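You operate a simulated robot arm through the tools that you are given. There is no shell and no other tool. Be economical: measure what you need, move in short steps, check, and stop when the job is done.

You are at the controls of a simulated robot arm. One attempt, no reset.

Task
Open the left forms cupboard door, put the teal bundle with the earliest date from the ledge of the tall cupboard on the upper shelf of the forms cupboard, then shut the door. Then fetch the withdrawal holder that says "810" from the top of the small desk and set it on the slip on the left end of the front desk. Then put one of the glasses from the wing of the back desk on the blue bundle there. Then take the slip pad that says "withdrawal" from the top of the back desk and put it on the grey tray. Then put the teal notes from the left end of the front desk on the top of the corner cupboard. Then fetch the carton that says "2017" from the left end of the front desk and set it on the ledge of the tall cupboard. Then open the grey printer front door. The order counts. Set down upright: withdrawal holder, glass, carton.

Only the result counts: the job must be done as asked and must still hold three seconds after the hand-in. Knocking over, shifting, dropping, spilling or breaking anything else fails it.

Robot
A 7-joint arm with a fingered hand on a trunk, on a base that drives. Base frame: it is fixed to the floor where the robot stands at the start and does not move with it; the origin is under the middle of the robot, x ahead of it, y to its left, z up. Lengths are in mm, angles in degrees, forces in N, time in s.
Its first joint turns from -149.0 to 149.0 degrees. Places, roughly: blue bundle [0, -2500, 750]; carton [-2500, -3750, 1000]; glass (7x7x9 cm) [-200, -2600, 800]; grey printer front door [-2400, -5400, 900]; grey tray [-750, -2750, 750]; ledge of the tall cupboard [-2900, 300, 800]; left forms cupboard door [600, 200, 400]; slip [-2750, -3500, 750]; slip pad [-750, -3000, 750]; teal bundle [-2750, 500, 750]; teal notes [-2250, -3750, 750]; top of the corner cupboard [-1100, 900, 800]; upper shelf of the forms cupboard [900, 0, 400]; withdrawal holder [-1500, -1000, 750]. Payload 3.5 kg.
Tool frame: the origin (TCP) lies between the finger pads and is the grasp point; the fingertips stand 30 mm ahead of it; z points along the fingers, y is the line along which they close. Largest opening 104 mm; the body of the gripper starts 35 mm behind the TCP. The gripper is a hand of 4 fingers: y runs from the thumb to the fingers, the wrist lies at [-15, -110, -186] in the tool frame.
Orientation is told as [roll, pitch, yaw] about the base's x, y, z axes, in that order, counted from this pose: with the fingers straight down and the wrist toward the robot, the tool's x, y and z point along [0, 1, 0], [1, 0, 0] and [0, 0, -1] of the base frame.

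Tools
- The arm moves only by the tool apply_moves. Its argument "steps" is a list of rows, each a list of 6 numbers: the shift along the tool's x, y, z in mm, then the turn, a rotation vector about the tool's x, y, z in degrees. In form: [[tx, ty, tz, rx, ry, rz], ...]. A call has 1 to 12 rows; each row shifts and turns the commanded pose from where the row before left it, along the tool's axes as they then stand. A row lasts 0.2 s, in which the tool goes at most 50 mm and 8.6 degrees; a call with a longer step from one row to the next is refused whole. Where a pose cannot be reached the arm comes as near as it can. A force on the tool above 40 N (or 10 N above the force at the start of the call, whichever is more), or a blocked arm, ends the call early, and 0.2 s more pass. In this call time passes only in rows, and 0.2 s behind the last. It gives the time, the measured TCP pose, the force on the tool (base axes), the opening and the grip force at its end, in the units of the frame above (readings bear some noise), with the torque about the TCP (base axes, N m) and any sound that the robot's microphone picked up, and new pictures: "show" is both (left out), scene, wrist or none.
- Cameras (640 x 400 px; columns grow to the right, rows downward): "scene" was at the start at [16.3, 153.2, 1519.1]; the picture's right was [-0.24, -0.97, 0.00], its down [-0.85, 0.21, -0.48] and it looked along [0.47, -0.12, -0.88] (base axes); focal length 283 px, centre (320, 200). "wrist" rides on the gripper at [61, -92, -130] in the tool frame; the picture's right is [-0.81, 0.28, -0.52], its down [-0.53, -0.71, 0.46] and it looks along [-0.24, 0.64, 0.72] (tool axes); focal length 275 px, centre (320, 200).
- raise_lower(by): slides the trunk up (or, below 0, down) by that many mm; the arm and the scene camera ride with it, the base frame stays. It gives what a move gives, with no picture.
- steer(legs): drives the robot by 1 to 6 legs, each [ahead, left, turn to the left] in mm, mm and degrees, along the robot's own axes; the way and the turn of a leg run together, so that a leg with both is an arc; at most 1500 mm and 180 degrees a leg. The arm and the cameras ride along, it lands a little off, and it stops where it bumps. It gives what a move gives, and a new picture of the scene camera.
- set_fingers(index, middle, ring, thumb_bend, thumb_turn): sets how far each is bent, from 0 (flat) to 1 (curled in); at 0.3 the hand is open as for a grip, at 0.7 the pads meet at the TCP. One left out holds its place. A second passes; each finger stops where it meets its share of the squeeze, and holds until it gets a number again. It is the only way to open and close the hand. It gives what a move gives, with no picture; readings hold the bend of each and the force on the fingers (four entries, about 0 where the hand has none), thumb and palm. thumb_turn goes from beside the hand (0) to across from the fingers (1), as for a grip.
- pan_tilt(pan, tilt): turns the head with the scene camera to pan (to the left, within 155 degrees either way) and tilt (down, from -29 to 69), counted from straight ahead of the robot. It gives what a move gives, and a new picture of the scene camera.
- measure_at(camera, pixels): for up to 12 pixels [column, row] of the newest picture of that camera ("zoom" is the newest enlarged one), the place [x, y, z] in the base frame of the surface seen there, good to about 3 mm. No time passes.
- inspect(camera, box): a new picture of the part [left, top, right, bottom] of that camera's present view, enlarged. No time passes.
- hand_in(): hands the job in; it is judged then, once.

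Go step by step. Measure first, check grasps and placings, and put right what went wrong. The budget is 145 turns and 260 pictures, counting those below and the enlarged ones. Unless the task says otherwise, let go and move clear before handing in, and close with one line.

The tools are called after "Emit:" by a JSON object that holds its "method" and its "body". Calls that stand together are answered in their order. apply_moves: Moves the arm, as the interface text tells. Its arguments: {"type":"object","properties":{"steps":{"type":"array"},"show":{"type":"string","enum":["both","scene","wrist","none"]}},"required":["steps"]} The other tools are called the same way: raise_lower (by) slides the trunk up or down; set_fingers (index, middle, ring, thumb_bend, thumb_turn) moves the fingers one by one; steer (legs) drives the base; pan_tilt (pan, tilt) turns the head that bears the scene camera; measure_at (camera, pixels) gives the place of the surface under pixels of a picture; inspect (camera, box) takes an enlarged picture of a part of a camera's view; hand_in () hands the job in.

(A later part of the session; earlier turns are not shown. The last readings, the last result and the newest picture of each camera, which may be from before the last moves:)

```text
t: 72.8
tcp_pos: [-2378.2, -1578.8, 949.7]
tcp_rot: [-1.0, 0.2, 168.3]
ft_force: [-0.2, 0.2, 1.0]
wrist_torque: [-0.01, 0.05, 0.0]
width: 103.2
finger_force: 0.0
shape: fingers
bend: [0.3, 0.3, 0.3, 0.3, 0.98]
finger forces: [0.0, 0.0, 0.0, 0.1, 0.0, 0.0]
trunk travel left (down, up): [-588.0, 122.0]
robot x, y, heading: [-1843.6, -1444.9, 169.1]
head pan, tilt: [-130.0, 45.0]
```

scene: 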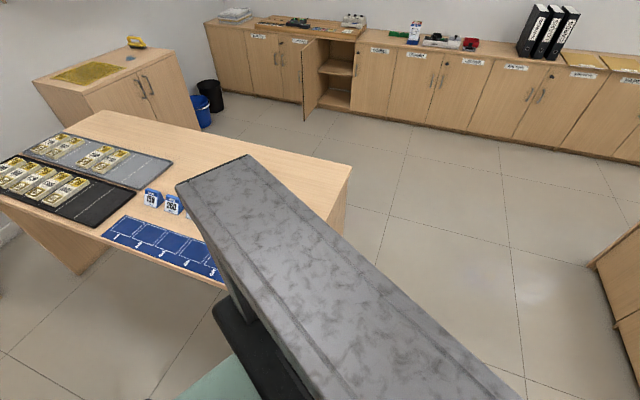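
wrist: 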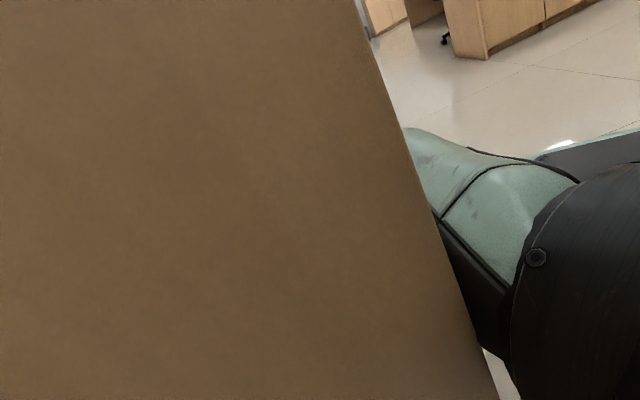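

A grey slab fills the middle of the view, possibly the robot's own column. I'll measure it and the desk corners.

Emit:
{"method": "measure_at", "body": {"camera": "scene", "pixels": [[250, 165], [180, 190], [400, 350], [300, 250], [350, 168], [105, 112], [200, 275], [153, 197], [172, 204], [320, 215]]}}

Emit:
{"method": "inspect", "body": {"camera": "scene", "box": [100, 170, 230, 290]}}

```text
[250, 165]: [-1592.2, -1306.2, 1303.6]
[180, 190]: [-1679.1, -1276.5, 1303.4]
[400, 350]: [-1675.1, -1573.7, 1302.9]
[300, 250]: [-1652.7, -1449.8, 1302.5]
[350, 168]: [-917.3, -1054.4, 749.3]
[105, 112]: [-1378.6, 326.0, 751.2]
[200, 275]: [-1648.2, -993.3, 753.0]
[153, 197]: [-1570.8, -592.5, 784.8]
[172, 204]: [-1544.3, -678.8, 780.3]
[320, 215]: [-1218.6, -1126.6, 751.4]
```

```text
3.33 times, centred on (165, 230) of scene
```

zoom: 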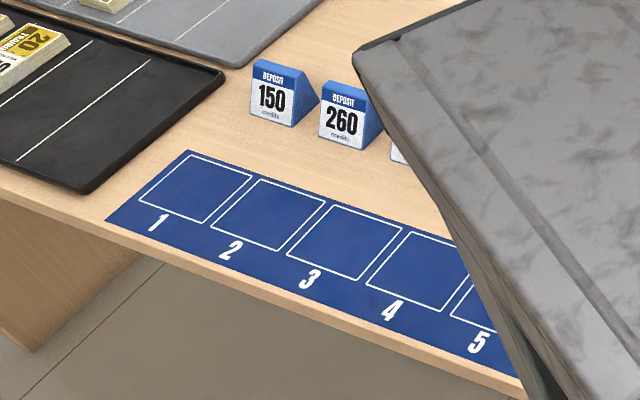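

The slab is the robot's own back at z 1303. The desk is about 700 deep, with its far corner near (-1570,-1258), and that's what the base touched. I'll move clear and drive to the tall cupboard.

Emit:
{"method": "steer", "body": {"legs": [[320, 90, 0], [0, 0, -65], [1150, 0, 0]]}}

Emit:
{"method": "pan_tilt", "body": {"pan": 5, "tilt": 45}}

```text
t: 83.3
tcp_pos: [-2823.0, 60.0, 949.6]
tcp_rot: [-1.1, 0.2, 104.2]
ft_force: [0.1, -0.2, 0.6]
wrist_torque: [0.02, 0.02, 0.0]
width: 103.3
finger_force: 0.0
shape: fingers
bend: [0.3, 0.3, 0.3, 0.3, 0.98]
finger forces: [0.0, 0.1, 0.0, 0.0, 0.0, 0.0]
trunk travel left (down, up): [-588.0, 122.0]
robot x, y, heading: [-2469.8, -364.2, 104.6]
head pan, tilt: [-130.0, 45.0]
```

scene: 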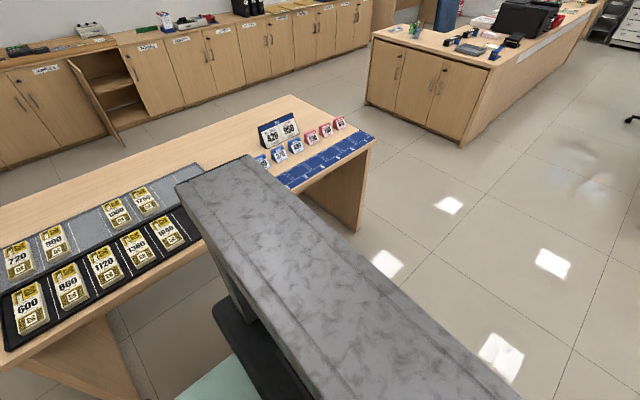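

```text
t: 85.5
tcp_pos: [-2823.0, 60.6, 950.9]
tcp_rot: [-1.0, 0.2, 104.2]
ft_force: [0.8, -0.2, -0.5]
wrist_torque: [-0.01, -0.02, 0.01]
width: 103.1
finger_force: 0.1
shape: fingers
bend: [0.3, 0.3, 0.3, 0.3, 0.98]
finger forces: [0.0, 0.1, 0.1, 0.0, 0.1, 0.1]
trunk travel left (down, up): [-588.0, 122.0]
robot x, y, heading: [-2460.5, -361.3, 104.9]
head pan, tilt: [5.0, 45.0]
```

scene: 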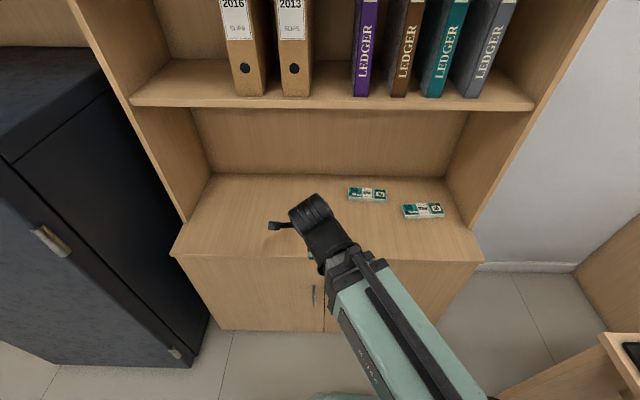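

Two teal bundles lie at (367,195) and (423,211). I'll enlarge to read the dates and measure their corners.

Emit:
{"method": "inspect", "body": {"camera": "scene", "box": [335, 175, 455, 230]}}

Emit:
{"method": "inspect", "body": {"camera": "wrist", "box": [0, 0, 640, 400]}}

Emit:
{"method": "measure_at", "body": {"camera": "scene", "pixels": [[348, 189], [385, 190], [386, 201], [349, 199], [403, 205], [442, 204], [444, 216], [405, 217], [480, 258], [175, 252], [330, 258], [300, 178]]}}

```text
5.33 times, centred on (395, 202) of scene
```

zoom: 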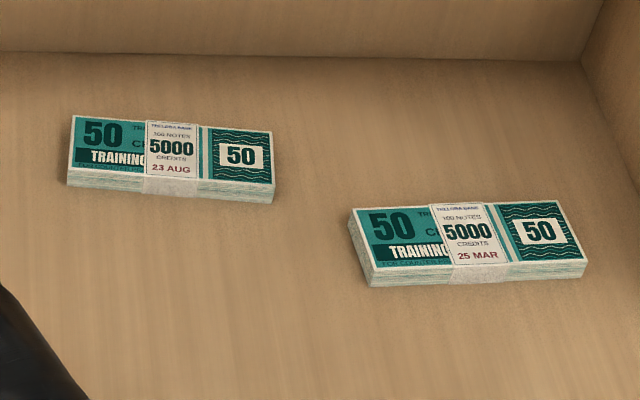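

```text
1.00 times, centred on (320, 200) of wrist (not enlarged: the box is as wide or as high as the picture)
```

zoom: 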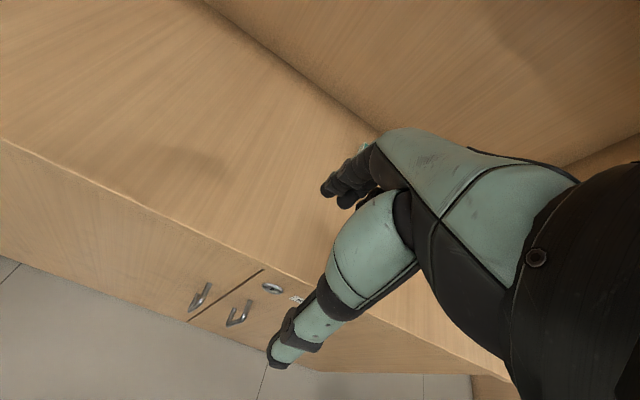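

```text
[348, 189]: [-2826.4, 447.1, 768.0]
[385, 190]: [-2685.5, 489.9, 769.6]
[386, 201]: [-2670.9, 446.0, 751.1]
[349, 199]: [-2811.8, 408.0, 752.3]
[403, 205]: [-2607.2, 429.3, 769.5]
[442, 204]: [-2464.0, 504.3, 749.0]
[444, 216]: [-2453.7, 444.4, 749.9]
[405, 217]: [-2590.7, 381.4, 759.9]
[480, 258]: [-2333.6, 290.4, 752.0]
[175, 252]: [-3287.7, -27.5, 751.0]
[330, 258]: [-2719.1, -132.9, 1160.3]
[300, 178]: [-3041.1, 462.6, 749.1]
```

25 MAR is the earliest (the other is 23 AUG). I'll measure the MAR bundle's top corners precisely.

Emit:
{"method": "inspect", "body": {"camera": "scene", "box": [393, 195, 453, 225]}}

Emit:
{"method": "measure_at", "body": {"camera": "zoom", "pixels": [[110, 115], [515, 95], [570, 215], [150, 235], [330, 165], [190, 170], [480, 150]]}}

```text
10.67 times, centred on (423, 210) of scene
```

zoom: 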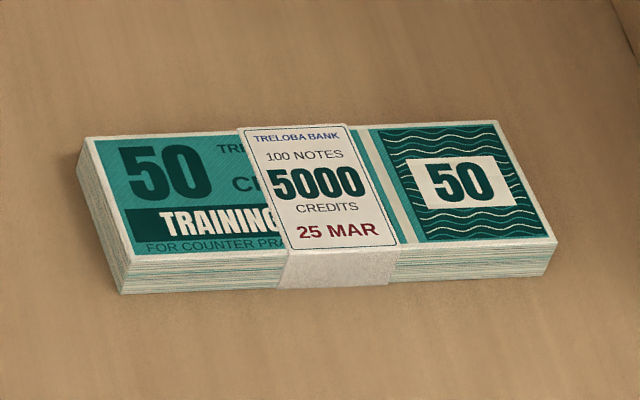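

```text
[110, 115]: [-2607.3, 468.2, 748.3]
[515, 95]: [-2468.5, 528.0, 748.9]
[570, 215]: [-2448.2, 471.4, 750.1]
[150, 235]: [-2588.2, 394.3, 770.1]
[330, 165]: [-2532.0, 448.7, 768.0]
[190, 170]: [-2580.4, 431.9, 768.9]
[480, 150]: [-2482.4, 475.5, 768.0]
```

The MAR bundle is centred near (-2534,434), long axis at about 21°, top z 769. I'll check the overhead shelf's clearance before reaching in.

Emit:
{"method": "measure_at", "body": {"camera": "scene", "pixels": [[400, 107], [535, 105], [470, 222], [590, 30], [445, 178], [135, 103]]}}

Emit:
{"method": "apply_moves", "body": {"steps": [[0, 0, 0, 0, 0, -7.4], [-40, 20, 0, 0, 0, 0], [-40, 20, 0, 0, 0, 0], [-40, 20, 0, 0, 0, 0], [-40, 20, 0, 0, 0, 0], [-40, 20, 0, 0, 0, 0]]}}

```text
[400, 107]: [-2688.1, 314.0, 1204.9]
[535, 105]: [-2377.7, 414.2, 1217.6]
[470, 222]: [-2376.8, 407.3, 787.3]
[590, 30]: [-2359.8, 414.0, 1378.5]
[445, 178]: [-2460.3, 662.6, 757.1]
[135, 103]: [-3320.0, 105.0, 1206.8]
```

```text
t: 86.9
tcp_pos: [-2676.0, 229.2, 955.8]
tcp_rot: [-1.0, 0.3, 111.5]
ft_force: [-1.0, 0.0, 0.1]
wrist_torque: [0.02, -0.01, -0.01]
width: 103.3
finger_force: 0.0
shape: fingers
bend: [0.3, 0.3, 0.3, 0.3, 0.98]
finger forces: [0.1, 0.1, 0.1, 0.0, 0.0, 0.0]
out of reach, approached as far as the arm can: row 1
trunk travel left (down, up): [-588.0, 122.0]
robot x, y, heading: [-2468.2, -360.4, 104.9]
head pan, tilt: [5.0, 45.0]
```

scene: 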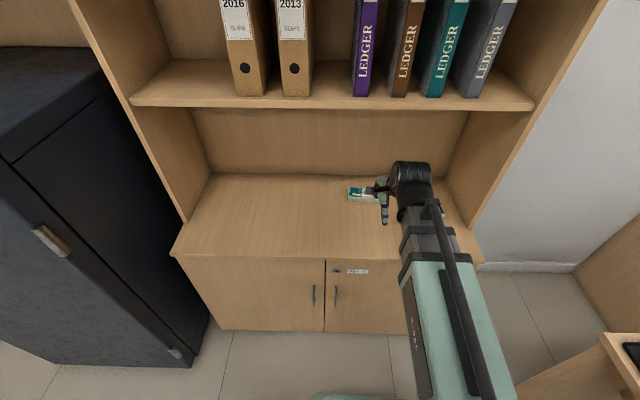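
wrist: 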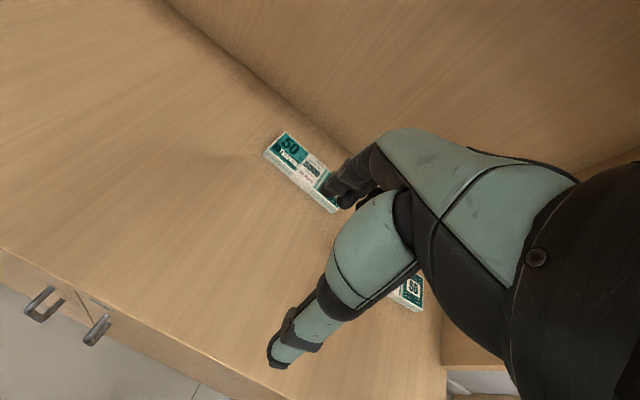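

The hand has to go about 207 mm right and 139 mm ahead. I'll move it over the bundle at z≈880.

Emit:
{"method": "apply_moves", "body": {"steps": [[-35, 0, 25, 0, 0, 0], [-35, 0, 25, 0, 0, 0], [-35, 34, 25, 0, 0, 0], [-35, 35, 0, 0, 0, 0], [-35, 35, 0, 0, 0, 0], [-32, 35, 0, 0, 0, 0]]}}

```text
refused: row 3 steps farther than a row can; nothing moved
```

Emit:
{"method": "apply_moves", "body": {"steps": [[-35, 0, 25, 0, 0, 0], [-35, 0, 25, 0, 0, 0], [-35, 28, 20, 0, 0, 0], [-35, 35, 0, 0, 0, 0], [-35, 35, 0, 0, 0, 0], [-32, 35, 0, 0, 0, 0], [0, 6, 0, 0, 0, 0]]}}

```text
t: 88.5
tcp_pos: [-2533.5, 434.2, 889.5]
tcp_rot: [-1.0, 0.3, 111.5]
ft_force: [-0.1, 0.2, -0.6]
wrist_torque: [0.03, 0.01, 0.01]
width: 103.2
finger_force: 0.1
shape: fingers
bend: [0.3, 0.3, 0.3, 0.3, 0.98]
finger forces: [0.1, 0.0, 0.1, 0.0, 0.0, 0.0]
trunk travel left (down, up): [-588.0, 122.0]
robot x, y, heading: [-2465.1, -362.1, 104.8]
head pan, tilt: [5.0, 45.0]
```

scene: 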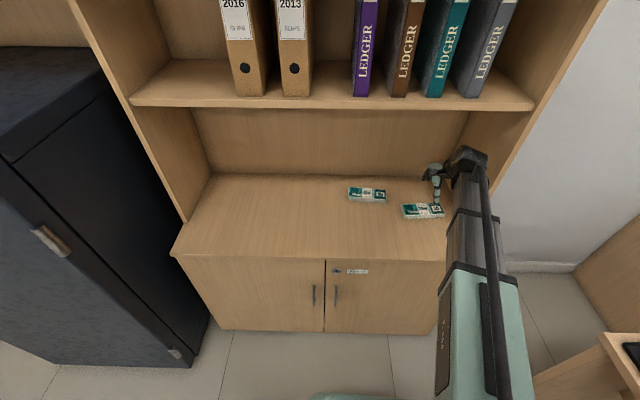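
wrist: 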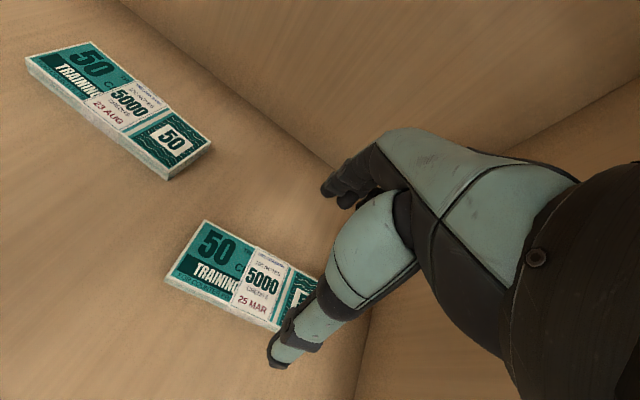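

The hand is above the bundle. I'll lower it 105 mm, with the fingertips just above the ledge, and close.

Emit:
{"method": "apply_moves", "body": {"steps": [[0, 0, 30, 0, 0, 0], [0, 0, 30, 0, 0, 0], [0, 0, 25, 0, 0, 0], [0, 0, 12, 0, 0, 0], [0, 0, 9, 0, 0, 0]]}}

Emit:
{"method": "set_fingers", "body": {"index": 0.7, "middle": 0.7, "ring": 0.7, "thumb_bend": 0.7}}

Emit:
{"method": "apply_moves", "body": {"steps": [[0, 0, -15, 0, 0, 0], [0, 0, -30, 0, 0, 0]]}}

```text
t: 89.7
tcp_pos: [-2531.6, 435.9, 781.4]
tcp_rot: [-0.9, 0.3, 111.5]
ft_force: [1.3, 0.3, 0.5]
wrist_torque: [-0.01, -0.01, 0.02]
width: 103.2
finger_force: 0.1
shape: fingers
bend: [0.3, 0.3, 0.3, 0.3, 0.98]
finger forces: [0.0, 0.1, 0.0, 0.1, 0.0, 0.0]
trunk travel left (down, up): [-588.0, 122.0]
robot x, y, heading: [-2470.4, -366.5, 104.7]
head pan, tilt: [5.0, 45.0]
```

scene: 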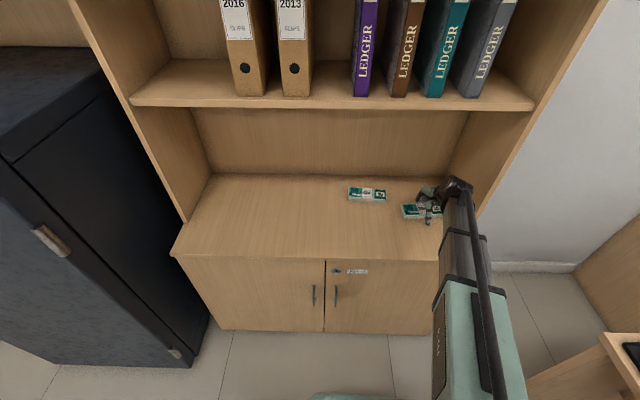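
wrist: 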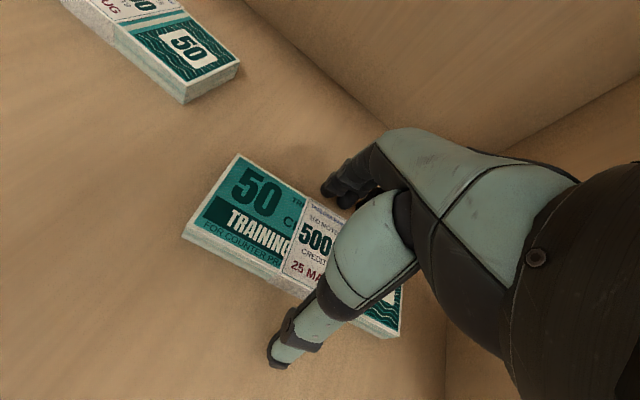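

```text
t: 90.7
tcp_pos: [-2532.1, 435.9, 783.3]
tcp_rot: [-1.0, 0.0, 111.5]
ft_force: [-4.1, 5.7, 22.9]
wrist_torque: [1.24, 0.39, 0.13]
width: 55.3
finger_force: 27.3
shape: fingers
bend: [0.53, 0.41, 0.57, 0.49, 0.94]
finger forces: [11.0, 20.5, 7.8, 0.0, 15.6, 0.0]
trunk travel left (down, up): [-588.0, 122.0]
robot x, y, heading: [-2471.1, -362.7, 104.8]
head pan, tilt: [5.0, 45.0]
```

```text
t: 91.3
tcp_pos: [-2532.2, 436.5, 827.3]
tcp_rot: [-0.9, 0.5, 111.6]
ft_force: [0.0, 0.1, -0.9]
wrist_torque: [-0.01, -0.01, -0.01]
width: 55.1
finger_force: 16.2
shape: fingers
bend: [0.53, 0.5, 0.57, 0.49, 0.94]
finger forces: [8.5, 0.0, 7.6, 0.0, 15.9, 0.0]
trunk travel left (down, up): [-588.0, 122.0]
robot x, y, heading: [-2467.6, -360.8, 104.9]
head pan, tilt: [5.0, 45.0]
```

scene: 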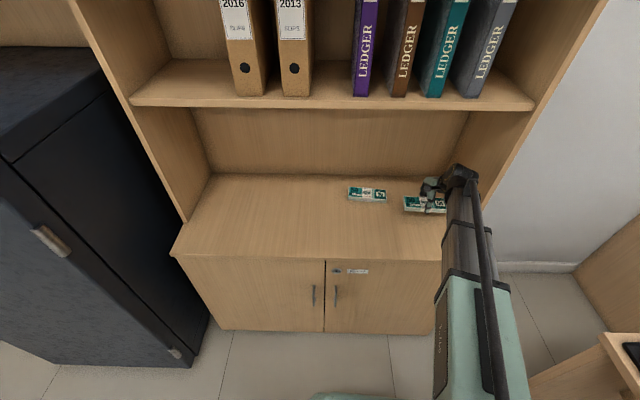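
wrist: 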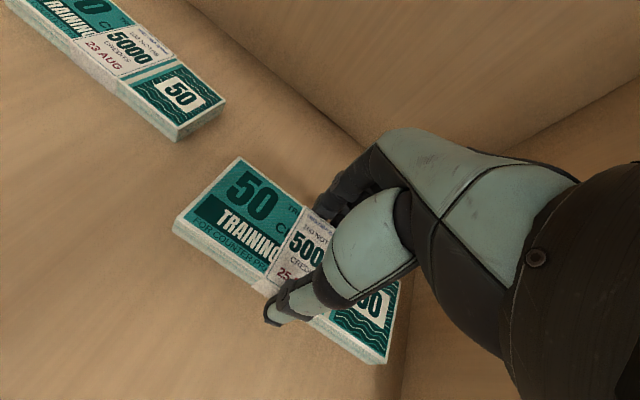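

The bundle is held. I'll pull back, lift, and drive back round the desk to the forms cupboard.

Emit:
{"method": "apply_moves", "body": {"steps": [[0, -40, -20, 0, 0, 0], [0, -40, -20, 0, 0, 0], [0, -45, -10, 0, 0, 0], [20, -45, 0, 0, 0, 0], [20, -45, 0, 0, 0, 0], [20, -40, 0, 0, 0, 0]], "show": "none"}}

Emit:
{"method": "steer", "body": {"legs": [[-1250, 0, 0], [0, 0, -112.5], [1400, 0, 0], [320, 0, 0], [0, 0, 85], [1450, 0, 0]]}}

```text
t: 92.7
tcp_pos: [-2495.2, 186.4, 873.6]
tcp_rot: [-0.9, 0.4, 111.6]
ft_force: [0.0, 0.3, -1.1]
wrist_torque: [-0.02, -0.02, 0.01]
width: 55.3
finger_force: 16.0
shape: fingers
bend: [0.53, 0.5, 0.57, 0.49, 0.94]
finger forces: [8.4, 0.1, 7.7, 0.0, 16.0, 0.1]
out of reach, approached as far as the arm can: row 6
trunk travel left (down, up): [-588.0, 122.0]
robot x, y, heading: [-2467.7, -362.0, 104.8]
head pan, tilt: [5.0, 45.0]
```

```text
t: 122.3
tcp_pos: [185.2, 58.7, 873.6]
tcp_rot: [-0.9, 0.4, 80.4]
ft_force: [-0.5, 0.3, -0.6]
wrist_torque: [0.02, 0.02, -0.02]
width: 54.6
finger_force: 14.7
shape: fingers
bend: [0.53, 0.5, 0.58, 0.49, 0.94]
finger forces: [7.8, 0.1, 7.0, 0.1, 15.0, 0.1]
trunk travel left (down, up): [-588.0, 122.0]
robot x, y, heading: [-75.4, -424.0, 73.6]
head pan, tilt: [5.0, 45.0]
```

scene: 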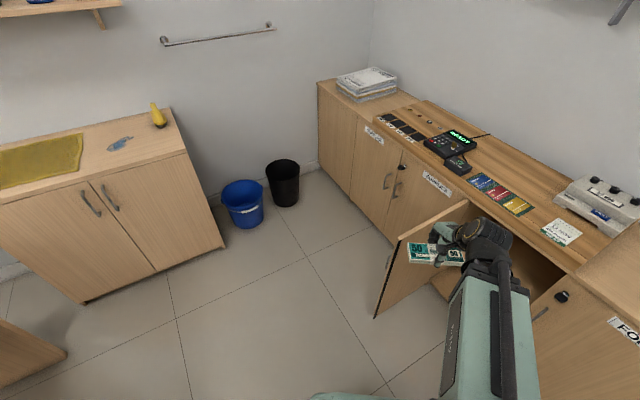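

I'm near the cupboard with the bundle held and the door still open. I'll turn to face the opening squarely and shift sideways.

Emit:
{"method": "steer", "body": {"legs": [[0, 0, -54.6], [110, 300, 0]]}}

```text
t: 126.9
tcp_pos: [482.4, -46.6, 873.8]
tcp_rot: [-0.9, 0.4, 25.1]
ft_force: [0.0, 0.7, -1.0]
wrist_torque: [-0.02, 0.01, 0.03]
width: 54.4
finger_force: 14.7
shape: fingers
bend: [0.53, 0.5, 0.58, 0.49, 0.94]
finger forces: [7.7, 0.0, 7.1, 0.1, 14.7, 0.0]
trunk travel left (down, up): [-588.0, 122.0]
robot x, y, heading: [-63.0, -105.0, 18.3]
head pan, tilt: [5.0, 45.0]
```

scene: 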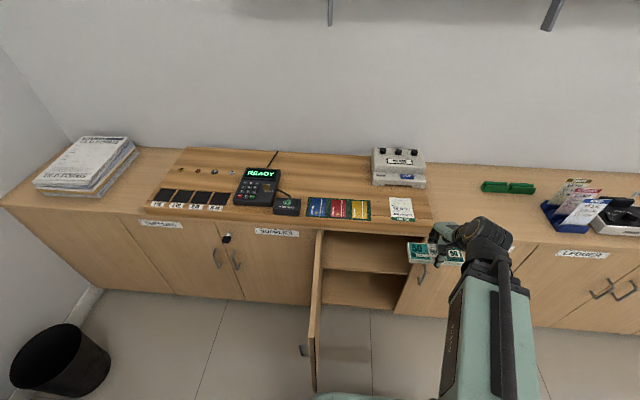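

I'll lower the trunk, square the hand, shift left 134 mm and tilt it 30° forward, all in front of the opening.

Emit:
{"method": "raise_lower", "body": {"by": -380}}

Emit:
{"method": "apply_moves", "body": {"steps": [[0, 0, 0, 0, 0, 6], [45, 0, 0, 0, 0, 0], [45, 0, 0, 0, 0, 0], [44, 0, 0, 0, 0, 0], [0, 0, 0, -7.5, 0, 0], [0, 0, 0, -7.5, 0, 0], [0, 0, 0, -7.5, 0, 0], [0, 0, 0, -7.5, 0, 0]]}}

```text
t: 130.6
tcp_pos: [481.9, -42.9, 495.0]
tcp_rot: [-0.9, 0.4, 25.1]
ft_force: [-1.1, 0.0, -1.4]
wrist_torque: [0.03, 0.01, 0.02]
width: 54.4
finger_force: 15.2
shape: fingers
bend: [0.53, 0.5, 0.58, 0.49, 0.94]
finger forces: [7.8, 0.0, 7.0, 0.0, 14.7, 0.1]
trunk travel left (down, up): [-208.0, 502.0]
robot x, y, heading: [-63.9, -104.0, 18.4]
head pan, tilt: [5.0, 45.0]
```

```text
t: 132.4
tcp_pos: [521.5, 103.7, 475.7]
tcp_rot: [-1.1, -29.8, 19.5]
ft_force: [-0.6, -0.3, -0.8]
wrist_torque: [-0.02, 0.03, 0.03]
width: 53.9
finger_force: 15.2
shape: fingers
bend: [0.53, 0.5, 0.58, 0.49, 0.94]
finger forces: [7.8, 0.0, 7.0, 0.0, 15.0, 0.0]
out of reach, approached as far as the arm can: row 1, 2, 3, 5, 6, 7, 8
trunk travel left (down, up): [-208.0, 502.0]
robot x, y, heading: [-63.5, -102.4, 18.5]
head pan, tilt: [5.0, 45.0]
```

scene: 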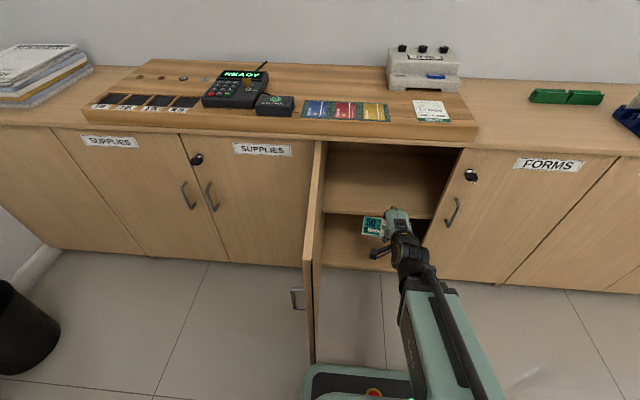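
wrist: 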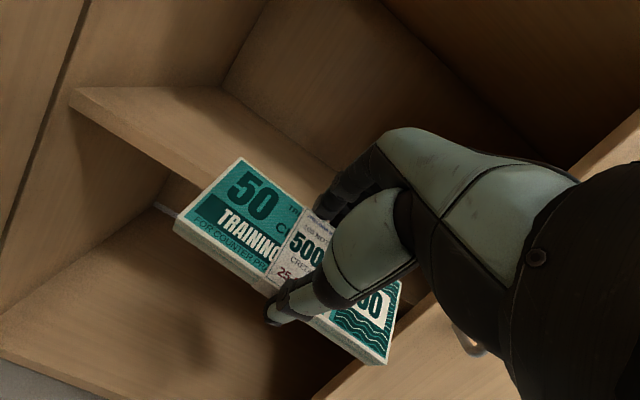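

The bundle hangs in front of the opening, tilted 30°, and is clear of the shelf edge. I'll lift it 20 mm and slide it in.

Emit:
{"method": "apply_moves", "body": {"steps": [[0, 10, -17, 0, 0, 0], [0, 39, 22.5, 0, 0, 0], [0, 39, 22.5, 0, 0, 0], [0, 39, 22.5, 0, 0, 0], [0, 35, 20, 0, 0, 0]]}}

```text
t: 133.6
tcp_pos: [691.2, 164.5, 492.3]
tcp_rot: [-1.1, -29.7, 19.6]
ft_force: [-0.8, 0.4, -1.9]
wrist_torque: [0.0, 0.01, -0.02]
width: 54.1
finger_force: 14.9
shape: fingers
bend: [0.53, 0.5, 0.58, 0.49, 0.94]
finger forces: [7.7, 0.0, 6.9, 0.0, 15.1, 0.0]
out of reach, approached as far as the arm can: row 1
trunk travel left (down, up): [-208.0, 502.0]
robot x, y, heading: [-65.6, -106.9, 18.4]
head pan, tilt: [5.0, 45.0]
```

scene: 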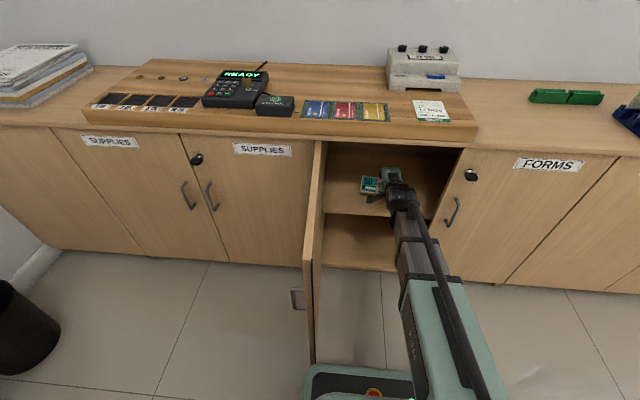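
wrist: 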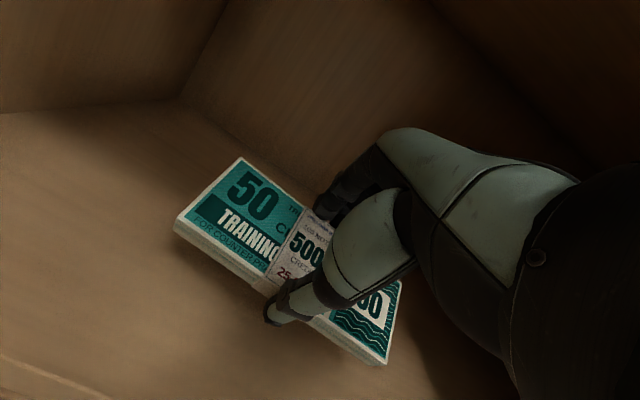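

There's room inside, so I'll reduce the tilt to about 18° and lower onto the shelf gently.

Emit:
{"method": "apply_moves", "body": {"steps": [[0, 0, 0, 6, 0, 0], [0, 0, 0, 6, 0, 0], [0, -4, 12, 0, 0, 0], [0, -3, 9, 0, 0, 0], [0, -1.6, 5, 0, 0, 0], [0, -1.6, 5, 0, 0, 0]]}}

```text
t: 135.0
tcp_pos: [692.4, 162.4, 463.1]
tcp_rot: [-0.9, -17.9, 19.4]
ft_force: [-1.6, 0.1, 15.9]
wrist_torque: [-0.05, 0.66, -0.04]
width: 54.0
finger_force: 23.9
shape: fingers
bend: [0.53, 0.5, 0.58, 0.49, 0.94]
finger forces: [8.1, 0.0, 7.2, 0.0, 32.9, 0.1]
trunk travel left (down, up): [-208.0, 502.0]
robot x, y, heading: [-66.1, -105.7, 18.5]
head pan, tilt: [5.0, 45.0]
```

scene: 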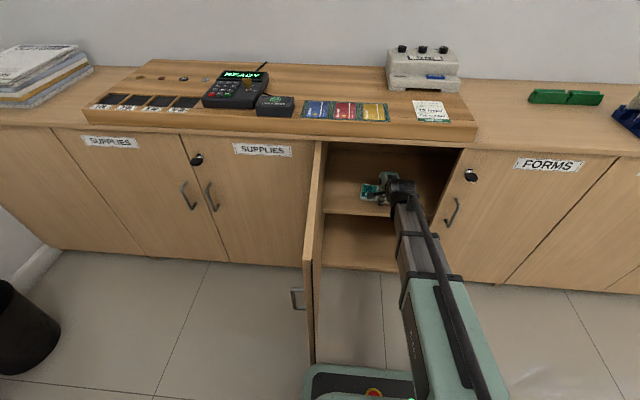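
wrist: 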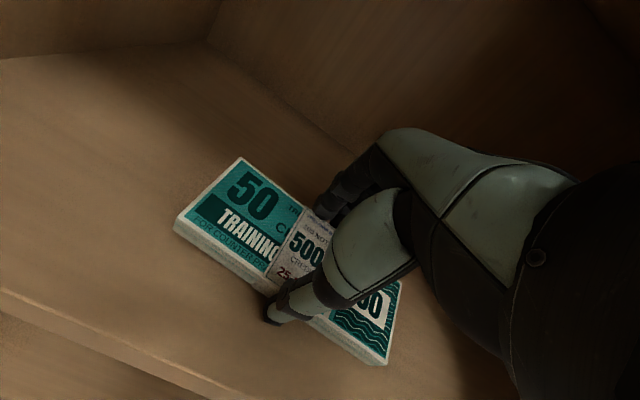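

The thumb has touched the shelf (16 N). I'll let go, then lift clear and check.

Emit:
{"method": "set_fingers", "body": {"index": 0.3, "middle": 0.3, "ring": 0.3, "thumb_bend": 0.3}}

Emit:
{"method": "apply_moves", "body": {"steps": [[0, 6, -19, 0, 0, 0], [0, 6, -19, 0, 0, 0], [0, 4, -10, 0, 0, 0]]}}

```text
t: 136.0
tcp_pos: [691.8, 162.5, 462.4]
tcp_rot: [-0.9, -17.9, 19.4]
ft_force: [4.3, 7.6, 34.8]
wrist_torque: [0.19, 1.05, -0.27]
width: 84.9
finger_force: 17.3
shape: fingers
bend: [0.3, 0.3, 0.3, 0.42, 0.95]
finger forces: [0.0, 0.1, 0.0, 0.1, 34.4, 0.1]
trunk travel left (down, up): [-208.0, 502.0]
robot x, y, heading: [-63.9, -106.8, 18.6]
head pan, tilt: [5.0, 45.0]
```

```text
t: 136.8
tcp_pos: [692.8, 161.3, 509.6]
tcp_rot: [-1.0, -17.7, 19.3]
ft_force: [0.0, -0.5, -0.5]
wrist_torque: [-0.01, -0.01, 0.0]
width: 102.4
finger_force: 0.2
shape: fingers
bend: [0.3, 0.3, 0.3, 0.3, 0.97]
finger forces: [0.0, 0.0, 0.0, 0.0, 0.0, 0.0]
trunk travel left (down, up): [-208.0, 502.0]
robot x, y, heading: [-64.9, -105.2, 18.2]
head pan, tilt: [5.0, 45.0]
```

scene: 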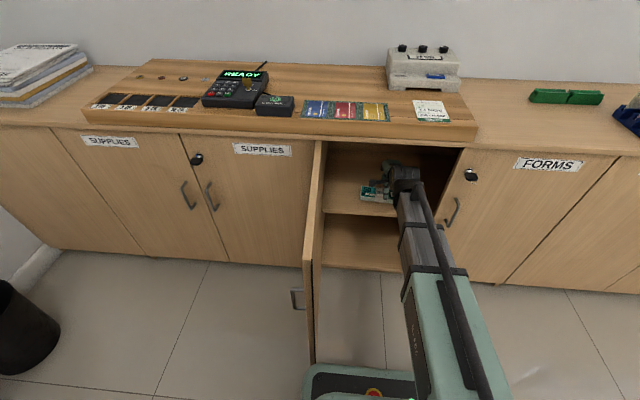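
wrist: 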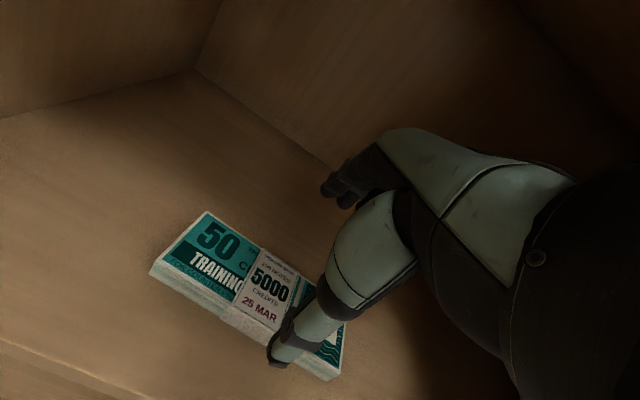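

The bundle lies flat on the upper shelf. I'll withdraw the hand, raise the trunk, and drive so the hand passes over the door to its outer side.

Emit:
{"method": "apply_moves", "body": {"steps": [[0, -35, -20, 0, 0, 0], [0, -42, -14, 0, 0, 0], [0, -42, -14, 0, 0, 0], [0, -42, -14, 0, 0, 0], [0, -42, -14, 0, 0, 0], [0, 0, 0, 6, 0, 0], [0, 0, 0, 6, 0, 0], [0, 0, 0, 6, 0, 0]], "show": "scene"}}

Emit:
{"method": "raise_lower", "body": {"by": 370}}

Emit:
{"method": "steer", "body": {"legs": [[-100, 0, 0], [0, 300, 0]]}}

```text
t: 138.6
tcp_pos: [514.8, 100.8, 520.0]
tcp_rot: [-0.9, 0.3, 19.1]
ft_force: [-0.2, 0.5, -0.7]
wrist_torque: [-0.01, 0.01, 0.02]
width: 102.7
finger_force: 0.1
shape: fingers
bend: [0.3, 0.3, 0.3, 0.3, 0.97]
finger forces: [0.0, 0.1, 0.0, 0.1, 0.0, 0.1]
out of reach, approached as far as the arm can: row 5
trunk travel left (down, up): [-208.0, 502.0]
robot x, y, heading: [-65.9, -100.8, 18.2]
head pan, tilt: [5.0, 45.0]
```

scene: 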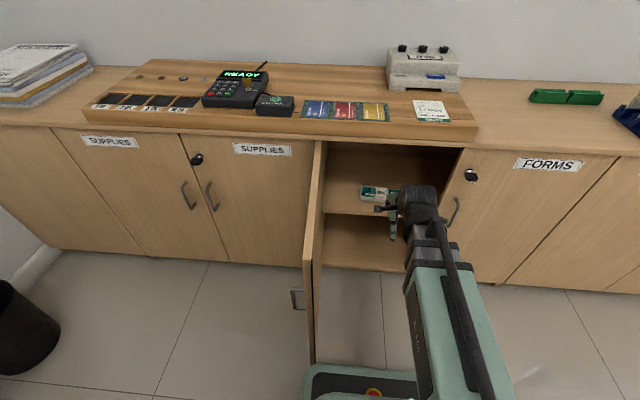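

```text
t: 142.2
tcp_pos: [515.3, 100.1, 889.4]
tcp_rot: [-1.0, 0.4, 19.1]
ft_force: [-0.6, -0.4, -0.6]
wrist_torque: [-0.03, -0.01, 0.02]
width: 102.8
finger_force: 0.0
shape: fingers
bend: [0.3, 0.3, 0.3, 0.3, 0.97]
finger forces: [0.0, 0.0, 0.1, 0.0, 0.1, 0.1]
trunk travel left (down, up): [-578.0, 132.0]
robot x, y, heading: [-64.8, -102.2, 18.6]
head pan, tilt: [5.0, 45.0]
```

```text
t: 145.0
tcp_pos: [320.0, 359.1, 889.4]
tcp_rot: [-1.1, 0.3, 19.5]
ft_force: [-0.4, 0.0, 0.8]
wrist_torque: [0.0, -0.02, 0.0]
width: 103.2
finger_force: 0.1
shape: fingers
bend: [0.3, 0.3, 0.3, 0.3, 0.97]
finger forces: [0.0, 0.1, 0.1, 0.0, 0.0, 0.0]
trunk travel left (down, up): [-578.0, 132.0]
robot x, y, heading: [-257.4, 147.0, 18.6]
head pan, tilt: [5.0, 45.0]
```

scene: 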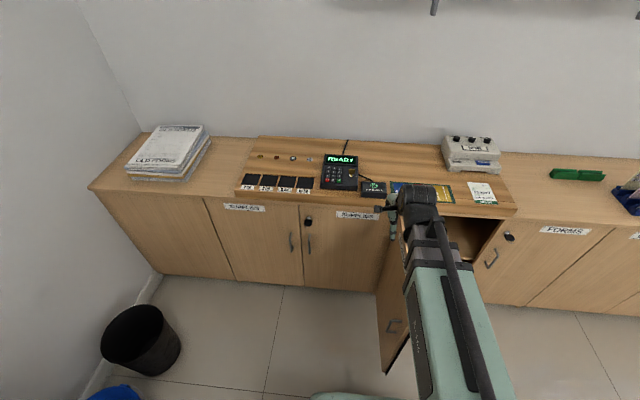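

The hand is just left of the open door. I'll shift 40 mm left, lower to z≈600 and push the door closed.

Emit:
{"method": "apply_moves", "body": {"steps": [[45, 0, 0, 0, 0, 0]], "show": "none"}}

Emit:
{"method": "raise_lower", "body": {"by": -280}}

Emit:
{"method": "apply_moves", "body": {"steps": [[-20, 0, 0, 0, 0, 0], [-20, 0, 0, 0, 0, 0], [-20, 0, 0, 0, 0, 0], [-20, 0, 0, 0, 0, 0], [-25, 0, 0, 0, 0, 0], [-25, 0, 0, 0, 0, 0], [-25, 5, 0, 0, 0, 0], [-25, 5, 0, 0, 0, 0]], "show": "scene"}}

```text
t: 145.4
tcp_pos: [304.9, 402.1, 888.7]
tcp_rot: [-1.0, 0.3, 19.4]
ft_force: [0.1, 0.4, -1.5]
wrist_torque: [0.03, 0.01, -0.01]
width: 102.9
finger_force: 0.0
shape: fingers
bend: [0.3, 0.3, 0.3, 0.3, 0.97]
finger forces: [0.0, 0.0, 0.0, 0.1, 0.1, 0.0]
trunk travel left (down, up): [-578.0, 132.0]
robot x, y, heading: [-260.2, 148.5, 19.0]
head pan, tilt: [5.0, 45.0]
```

```text
t: 148.2
tcp_pos: [305.0, 402.0, 609.4]
tcp_rot: [-0.9, 0.3, 19.5]
ft_force: [0.1, -0.9, -0.8]
wrist_torque: [-0.01, 0.0, -0.02]
width: 102.7
finger_force: 0.0
shape: fingers
bend: [0.3, 0.3, 0.3, 0.3, 0.97]
finger forces: [0.0, 0.0, 0.0, 0.1, 0.1, 0.0]
trunk travel left (down, up): [-298.0, 412.0]
robot x, y, heading: [-258.1, 145.3, 18.6]
head pan, tilt: [5.0, 45.0]
```

```text
t: 150.0
tcp_pos: [374.2, 233.7, 613.1]
tcp_rot: [-1.0, 0.3, 19.5]
ft_force: [-0.5, 0.1, 0.4]
wrist_torque: [0.05, -0.04, -0.02]
width: 103.1
finger_force: 0.1
shape: fingers
bend: [0.3, 0.3, 0.3, 0.3, 0.97]
finger forces: [0.0, 0.1, 0.0, 0.1, 0.0, 0.1]
trunk travel left (down, up): [-298.0, 412.0]
robot x, y, heading: [-261.0, 152.9, 18.7]
head pan, tilt: [5.0, 45.0]
```

scene: 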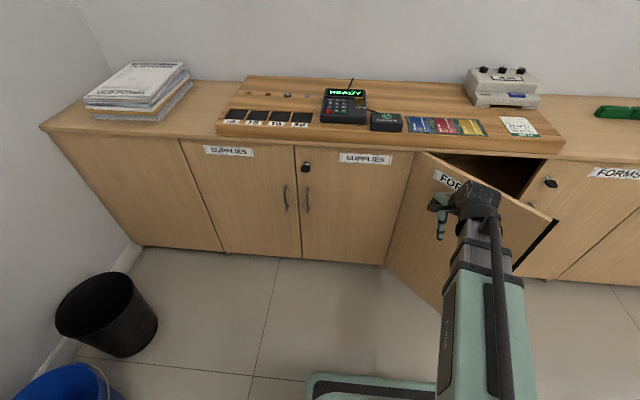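

The door is half shut. I'll push on to the right and ahead.

Emit:
{"method": "apply_moves", "body": {"steps": [[-25, 8, 0, 0, 0, 0], [-25, 8, 0, 0, 0, 0], [-25, 10, 0, 0, 0, 0], [-25, 12, 0, 0, 0, 0], [-20, 18, 0, 0, 0, 0], [-15, 20, 0, 0, 0, 0], [-10, 20, 0, 0, 0, 0], [0, 20, 0, 0, 0, 0]], "show": "scene"}}

```text
t: 151.8
tcp_pos: [521.6, 133.1, 613.7]
tcp_rot: [-0.9, 0.5, 19.4]
ft_force: [-24.3, -6.8, 5.5]
wrist_torque: [0.12, -0.67, -0.21]
width: 102.6
finger_force: 12.6
shape: fingers
bend: [0.3, 0.42, 0.34, 0.3, 0.97]
finger forces: [0.3, 20.6, 4.6, 0.0, 0.1, 0.0]
trunk travel left (down, up): [-298.0, 412.0]
robot x, y, heading: [-255.4, 148.7, 18.5]
head pan, tilt: [5.0, 45.0]
stopped in row 8: the force on the tool passed its limit at 44 N (the readings are from after the stop); the commanded pose is now the measured one
```

scene: 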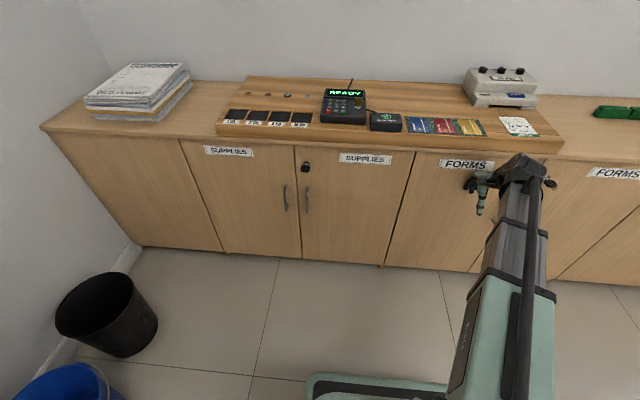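

The door looks shut, with contact stopped at 44 N. I'll retract and check that it's flush.

Emit:
{"method": "apply_moves", "body": {"steps": [[0, -40, 0, 0, 0, 0], [0, -40, 0, 0, 0, 0], [45, 0, 0, 0, 0, 0], [45, 0, 0, 0, 0, 0], [45, 0, 0, 0, 0, 0], [45, 0, 0, 0, 0, 0]], "show": "scene"}}

Emit:
{"method": "measure_at", "body": {"camera": "scene", "pixels": [[525, 200], [545, 200], [535, 230], [515, 190], [560, 205]]}}

Emit:
{"method": "inspect", "body": {"camera": "scene", "box": [400, 130, 640, 300]}}

```text
t: 153.2
tcp_pos: [389.1, 277.6, 610.5]
tcp_rot: [-1.0, 0.5, 19.4]
ft_force: [-0.3, 0.2, 0.1]
wrist_torque: [0.01, -0.03, 0.01]
width: 103.1
finger_force: 0.1
shape: fingers
bend: [0.3, 0.3, 0.3, 0.3, 0.97]
finger forces: [0.0, 0.1, 0.0, 0.0, 0.0, 0.1]
trunk travel left (down, up): [-298.0, 412.0]
robot x, y, heading: [-261.8, 154.3, 18.9]
head pan, tilt: [5.0, 45.0]
```

scene: 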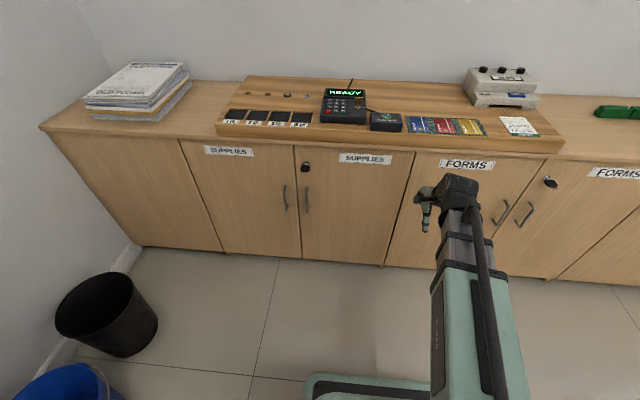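

```text
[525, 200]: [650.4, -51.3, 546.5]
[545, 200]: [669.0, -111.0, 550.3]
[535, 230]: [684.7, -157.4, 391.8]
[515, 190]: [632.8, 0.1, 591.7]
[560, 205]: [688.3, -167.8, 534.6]
```

```text
2.35 times, centred on (520, 215) of scene
```

zoom: 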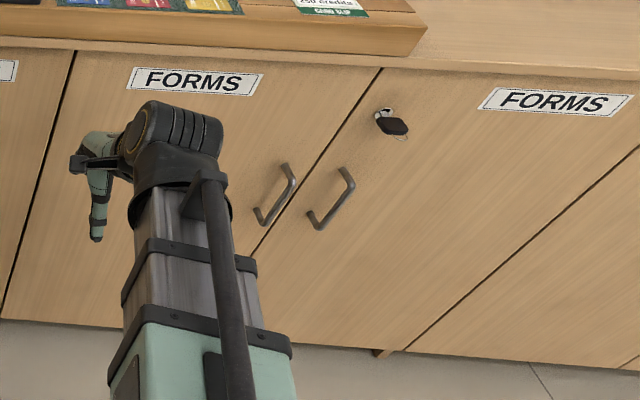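

The door is flush and shut. Next is the 810 holder, so I'll raise the trunk and drive round to the west side of the small desk, where the texts face.

Emit:
{"method": "raise_lower", "body": {"by": 300}}

Emit:
{"method": "steer", "body": {"legs": [[0, 0, -113], [1450, 0, 0], [450, 0, 0], [0, 0, -89], [1450, 0, 0], [330, 0, 0]]}}

Emit:
{"method": "steer", "body": {"legs": [[0, 0, -155], [0, 250, 0]]}}

```text
t: 156.2
tcp_pos: [388.6, 278.0, 911.0]
tcp_rot: [-0.9, 0.5, 19.4]
ft_force: [-0.1, 0.2, 0.6]
wrist_torque: [0.0, 0.0, 0.02]
width: 102.7
finger_force: 0.1
shape: fingers
bend: [0.3, 0.3, 0.3, 0.3, 0.97]
finger forces: [0.0, 0.0, 0.1, 0.0, 0.0, 0.0]
trunk travel left (down, up): [-598.0, 112.0]
robot x, y, heading: [-258.1, 151.5, 18.6]
head pan, tilt: [5.0, 45.0]
```

```text
t: 182.7
tcp_pos: [-2780.5, -1577.3, 910.7]
tcp_rot: [-0.8, 0.5, 179.1]
ft_force: [0.4, -0.5, -0.7]
wrist_torque: [0.01, 0.01, -0.04]
width: 103.0
finger_force: 0.0
shape: fingers
bend: [0.3, 0.3, 0.3, 0.3, 0.97]
finger forces: [0.1, 0.0, 0.0, 0.0, 0.1, 0.1]
trunk travel left (down, up): [-598.0, 112.0]
robot x, y, heading: [-2129.5, -1681.2, 178.5]
head pan, tilt: [5.0, 45.0]
```

scene: 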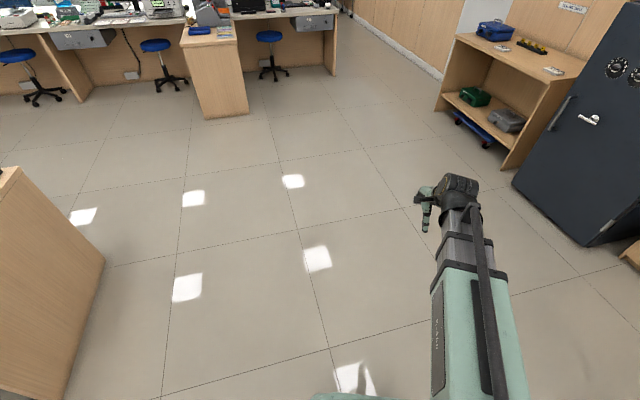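

```text
t: 190.8
tcp_pos: [-1596.2, -1270.0, 910.1]
tcp_rot: [-1.0, 0.4, 24.5]
ft_force: [-0.2, -0.5, 0.0]
wrist_torque: [0.03, 0.0, 0.01]
width: 102.8
finger_force: 0.0
shape: fingers
bend: [0.3, 0.3, 0.3, 0.3, 0.97]
finger forces: [0.0, 0.0, 0.0, 0.1, 0.0, 0.1]
trunk travel left (down, up): [-598.0, 112.0]
robot x, y, heading: [-2229.0, -1454.5, 23.9]
head pan, tilt: [5.0, 45.0]
```

scene: 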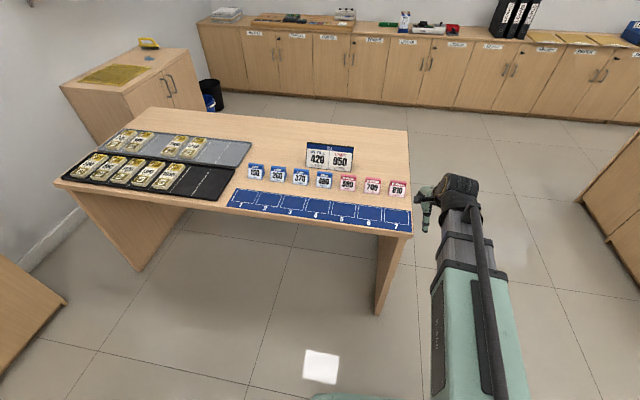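

The rightmost red holder at (397,187) seems to read 810. I'll enlarge and measure.

Emit:
{"method": "inspect", "body": {"camera": "scene", "box": [320, 165, 430, 240]}}

Emit:
{"method": "measure_at", "body": {"camera": "zoom", "pixels": [[400, 110], [495, 115], [405, 160], [490, 170], [450, 100], [450, 140], [260, 115], [345, 120], [525, 400], [420, 95]]}}

```text
5.33 times, centred on (375, 202) of scene
```

zoom: 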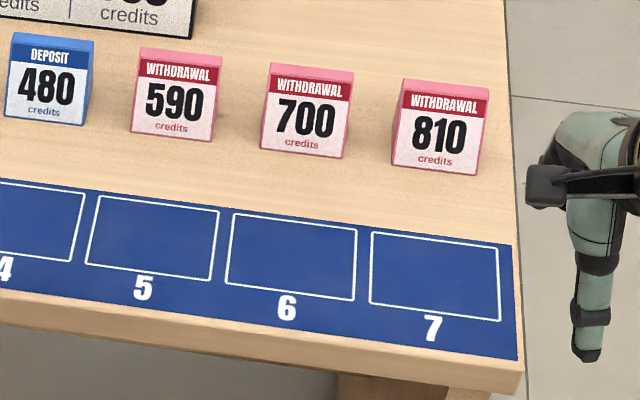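

```text
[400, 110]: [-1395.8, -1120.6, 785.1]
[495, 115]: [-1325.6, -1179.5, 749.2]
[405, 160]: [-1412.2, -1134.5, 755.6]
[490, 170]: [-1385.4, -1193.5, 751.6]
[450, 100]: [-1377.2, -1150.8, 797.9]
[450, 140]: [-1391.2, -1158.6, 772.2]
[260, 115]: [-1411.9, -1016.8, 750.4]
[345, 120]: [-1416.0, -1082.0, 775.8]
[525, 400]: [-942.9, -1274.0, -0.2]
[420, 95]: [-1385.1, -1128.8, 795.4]
```

810 is confirmed, about 60 mm wide, centred near (-1385,-1158). I'll drive to the desk's south end so the fingers close across its flat sides.

Emit:
{"method": "steer", "body": {"legs": [[0, 0, -44.8], [1158, 0, 0], [0, 0, 128.9]]}}

Emit:
{"method": "pan_tilt", "body": {"pan": 5, "tilt": 50}}

```text
t: 204.1
tcp_pos: [-1285.2, -1215.4, 910.4]
tcp_rot: [-0.9, 0.5, 109.7]
ft_force: [-0.4, 1.0, -0.8]
wrist_torque: [-0.02, -0.03, 0.01]
width: 102.8
finger_force: 0.2
shape: fingers
bend: [0.3, 0.3, 0.3, 0.3, 0.97]
finger forces: [0.1, 0.0, 0.1, 0.0, 0.0, 0.0]
trunk travel left (down, up): [-598.0, 112.0]
robot x, y, heading: [-1154.1, -1866.9, 108.9]
head pan, tilt: [5.0, 45.0]
```

scene: 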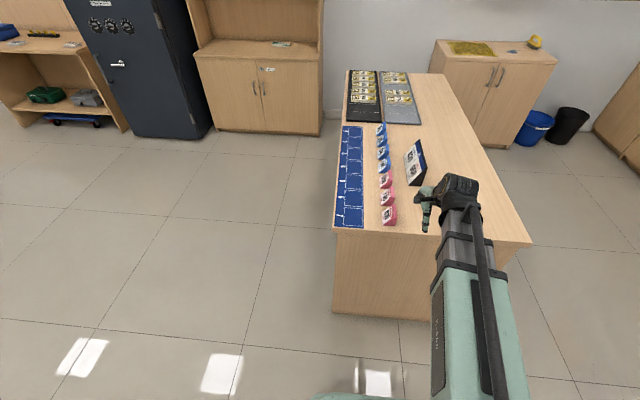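

```text
t: 204.8
tcp_pos: [-1284.9, -1217.2, 909.9]
tcp_rot: [-0.9, 0.5, 109.7]
ft_force: [-0.3, 1.1, 0.2]
wrist_torque: [-0.02, 0.01, 0.01]
width: 102.8
finger_force: 0.1
shape: fingers
bend: [0.3, 0.3, 0.3, 0.3, 0.97]
finger forces: [0.0, 0.0, 0.0, 0.0, 0.0, 0.0]
trunk travel left (down, up): [-598.0, 112.0]
robot x, y, heading: [-1155.0, -1862.8, 109.2]
head pan, tilt: [5.0, 50.0]
```

scene: 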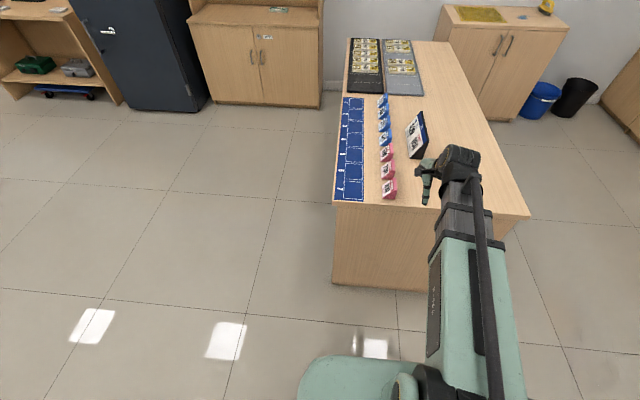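

Emit:
{"method": "inspect", "body": {"camera": "scene", "box": [365, 145, 415, 210]}}

Emit:
{"method": "measure_at", "body": {"camera": "zoom", "pixels": [[275, 325], [340, 310], [285, 240], [335, 230], [310, 280], [320, 220], [355, 300], [350, 210], [255, 130], [300, 160]]}}

```text
6.15 times, centred on (390, 178) of scene
```

zoom: 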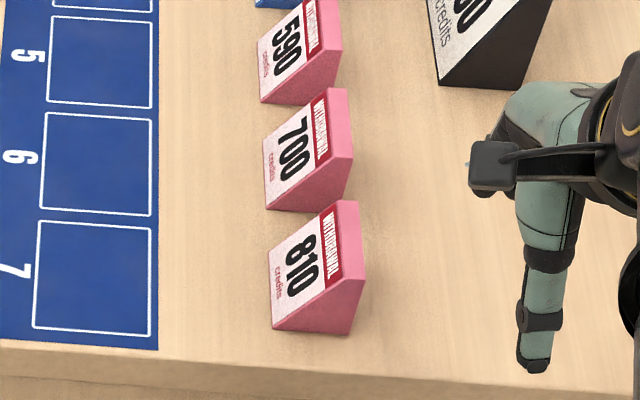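

```text
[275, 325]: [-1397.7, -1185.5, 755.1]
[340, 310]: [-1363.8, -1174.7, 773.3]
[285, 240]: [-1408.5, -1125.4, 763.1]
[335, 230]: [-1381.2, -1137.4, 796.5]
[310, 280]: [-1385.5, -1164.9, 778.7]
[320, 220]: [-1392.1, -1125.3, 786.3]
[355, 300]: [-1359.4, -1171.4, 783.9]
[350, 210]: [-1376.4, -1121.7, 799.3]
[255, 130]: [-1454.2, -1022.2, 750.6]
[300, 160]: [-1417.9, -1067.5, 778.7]
```

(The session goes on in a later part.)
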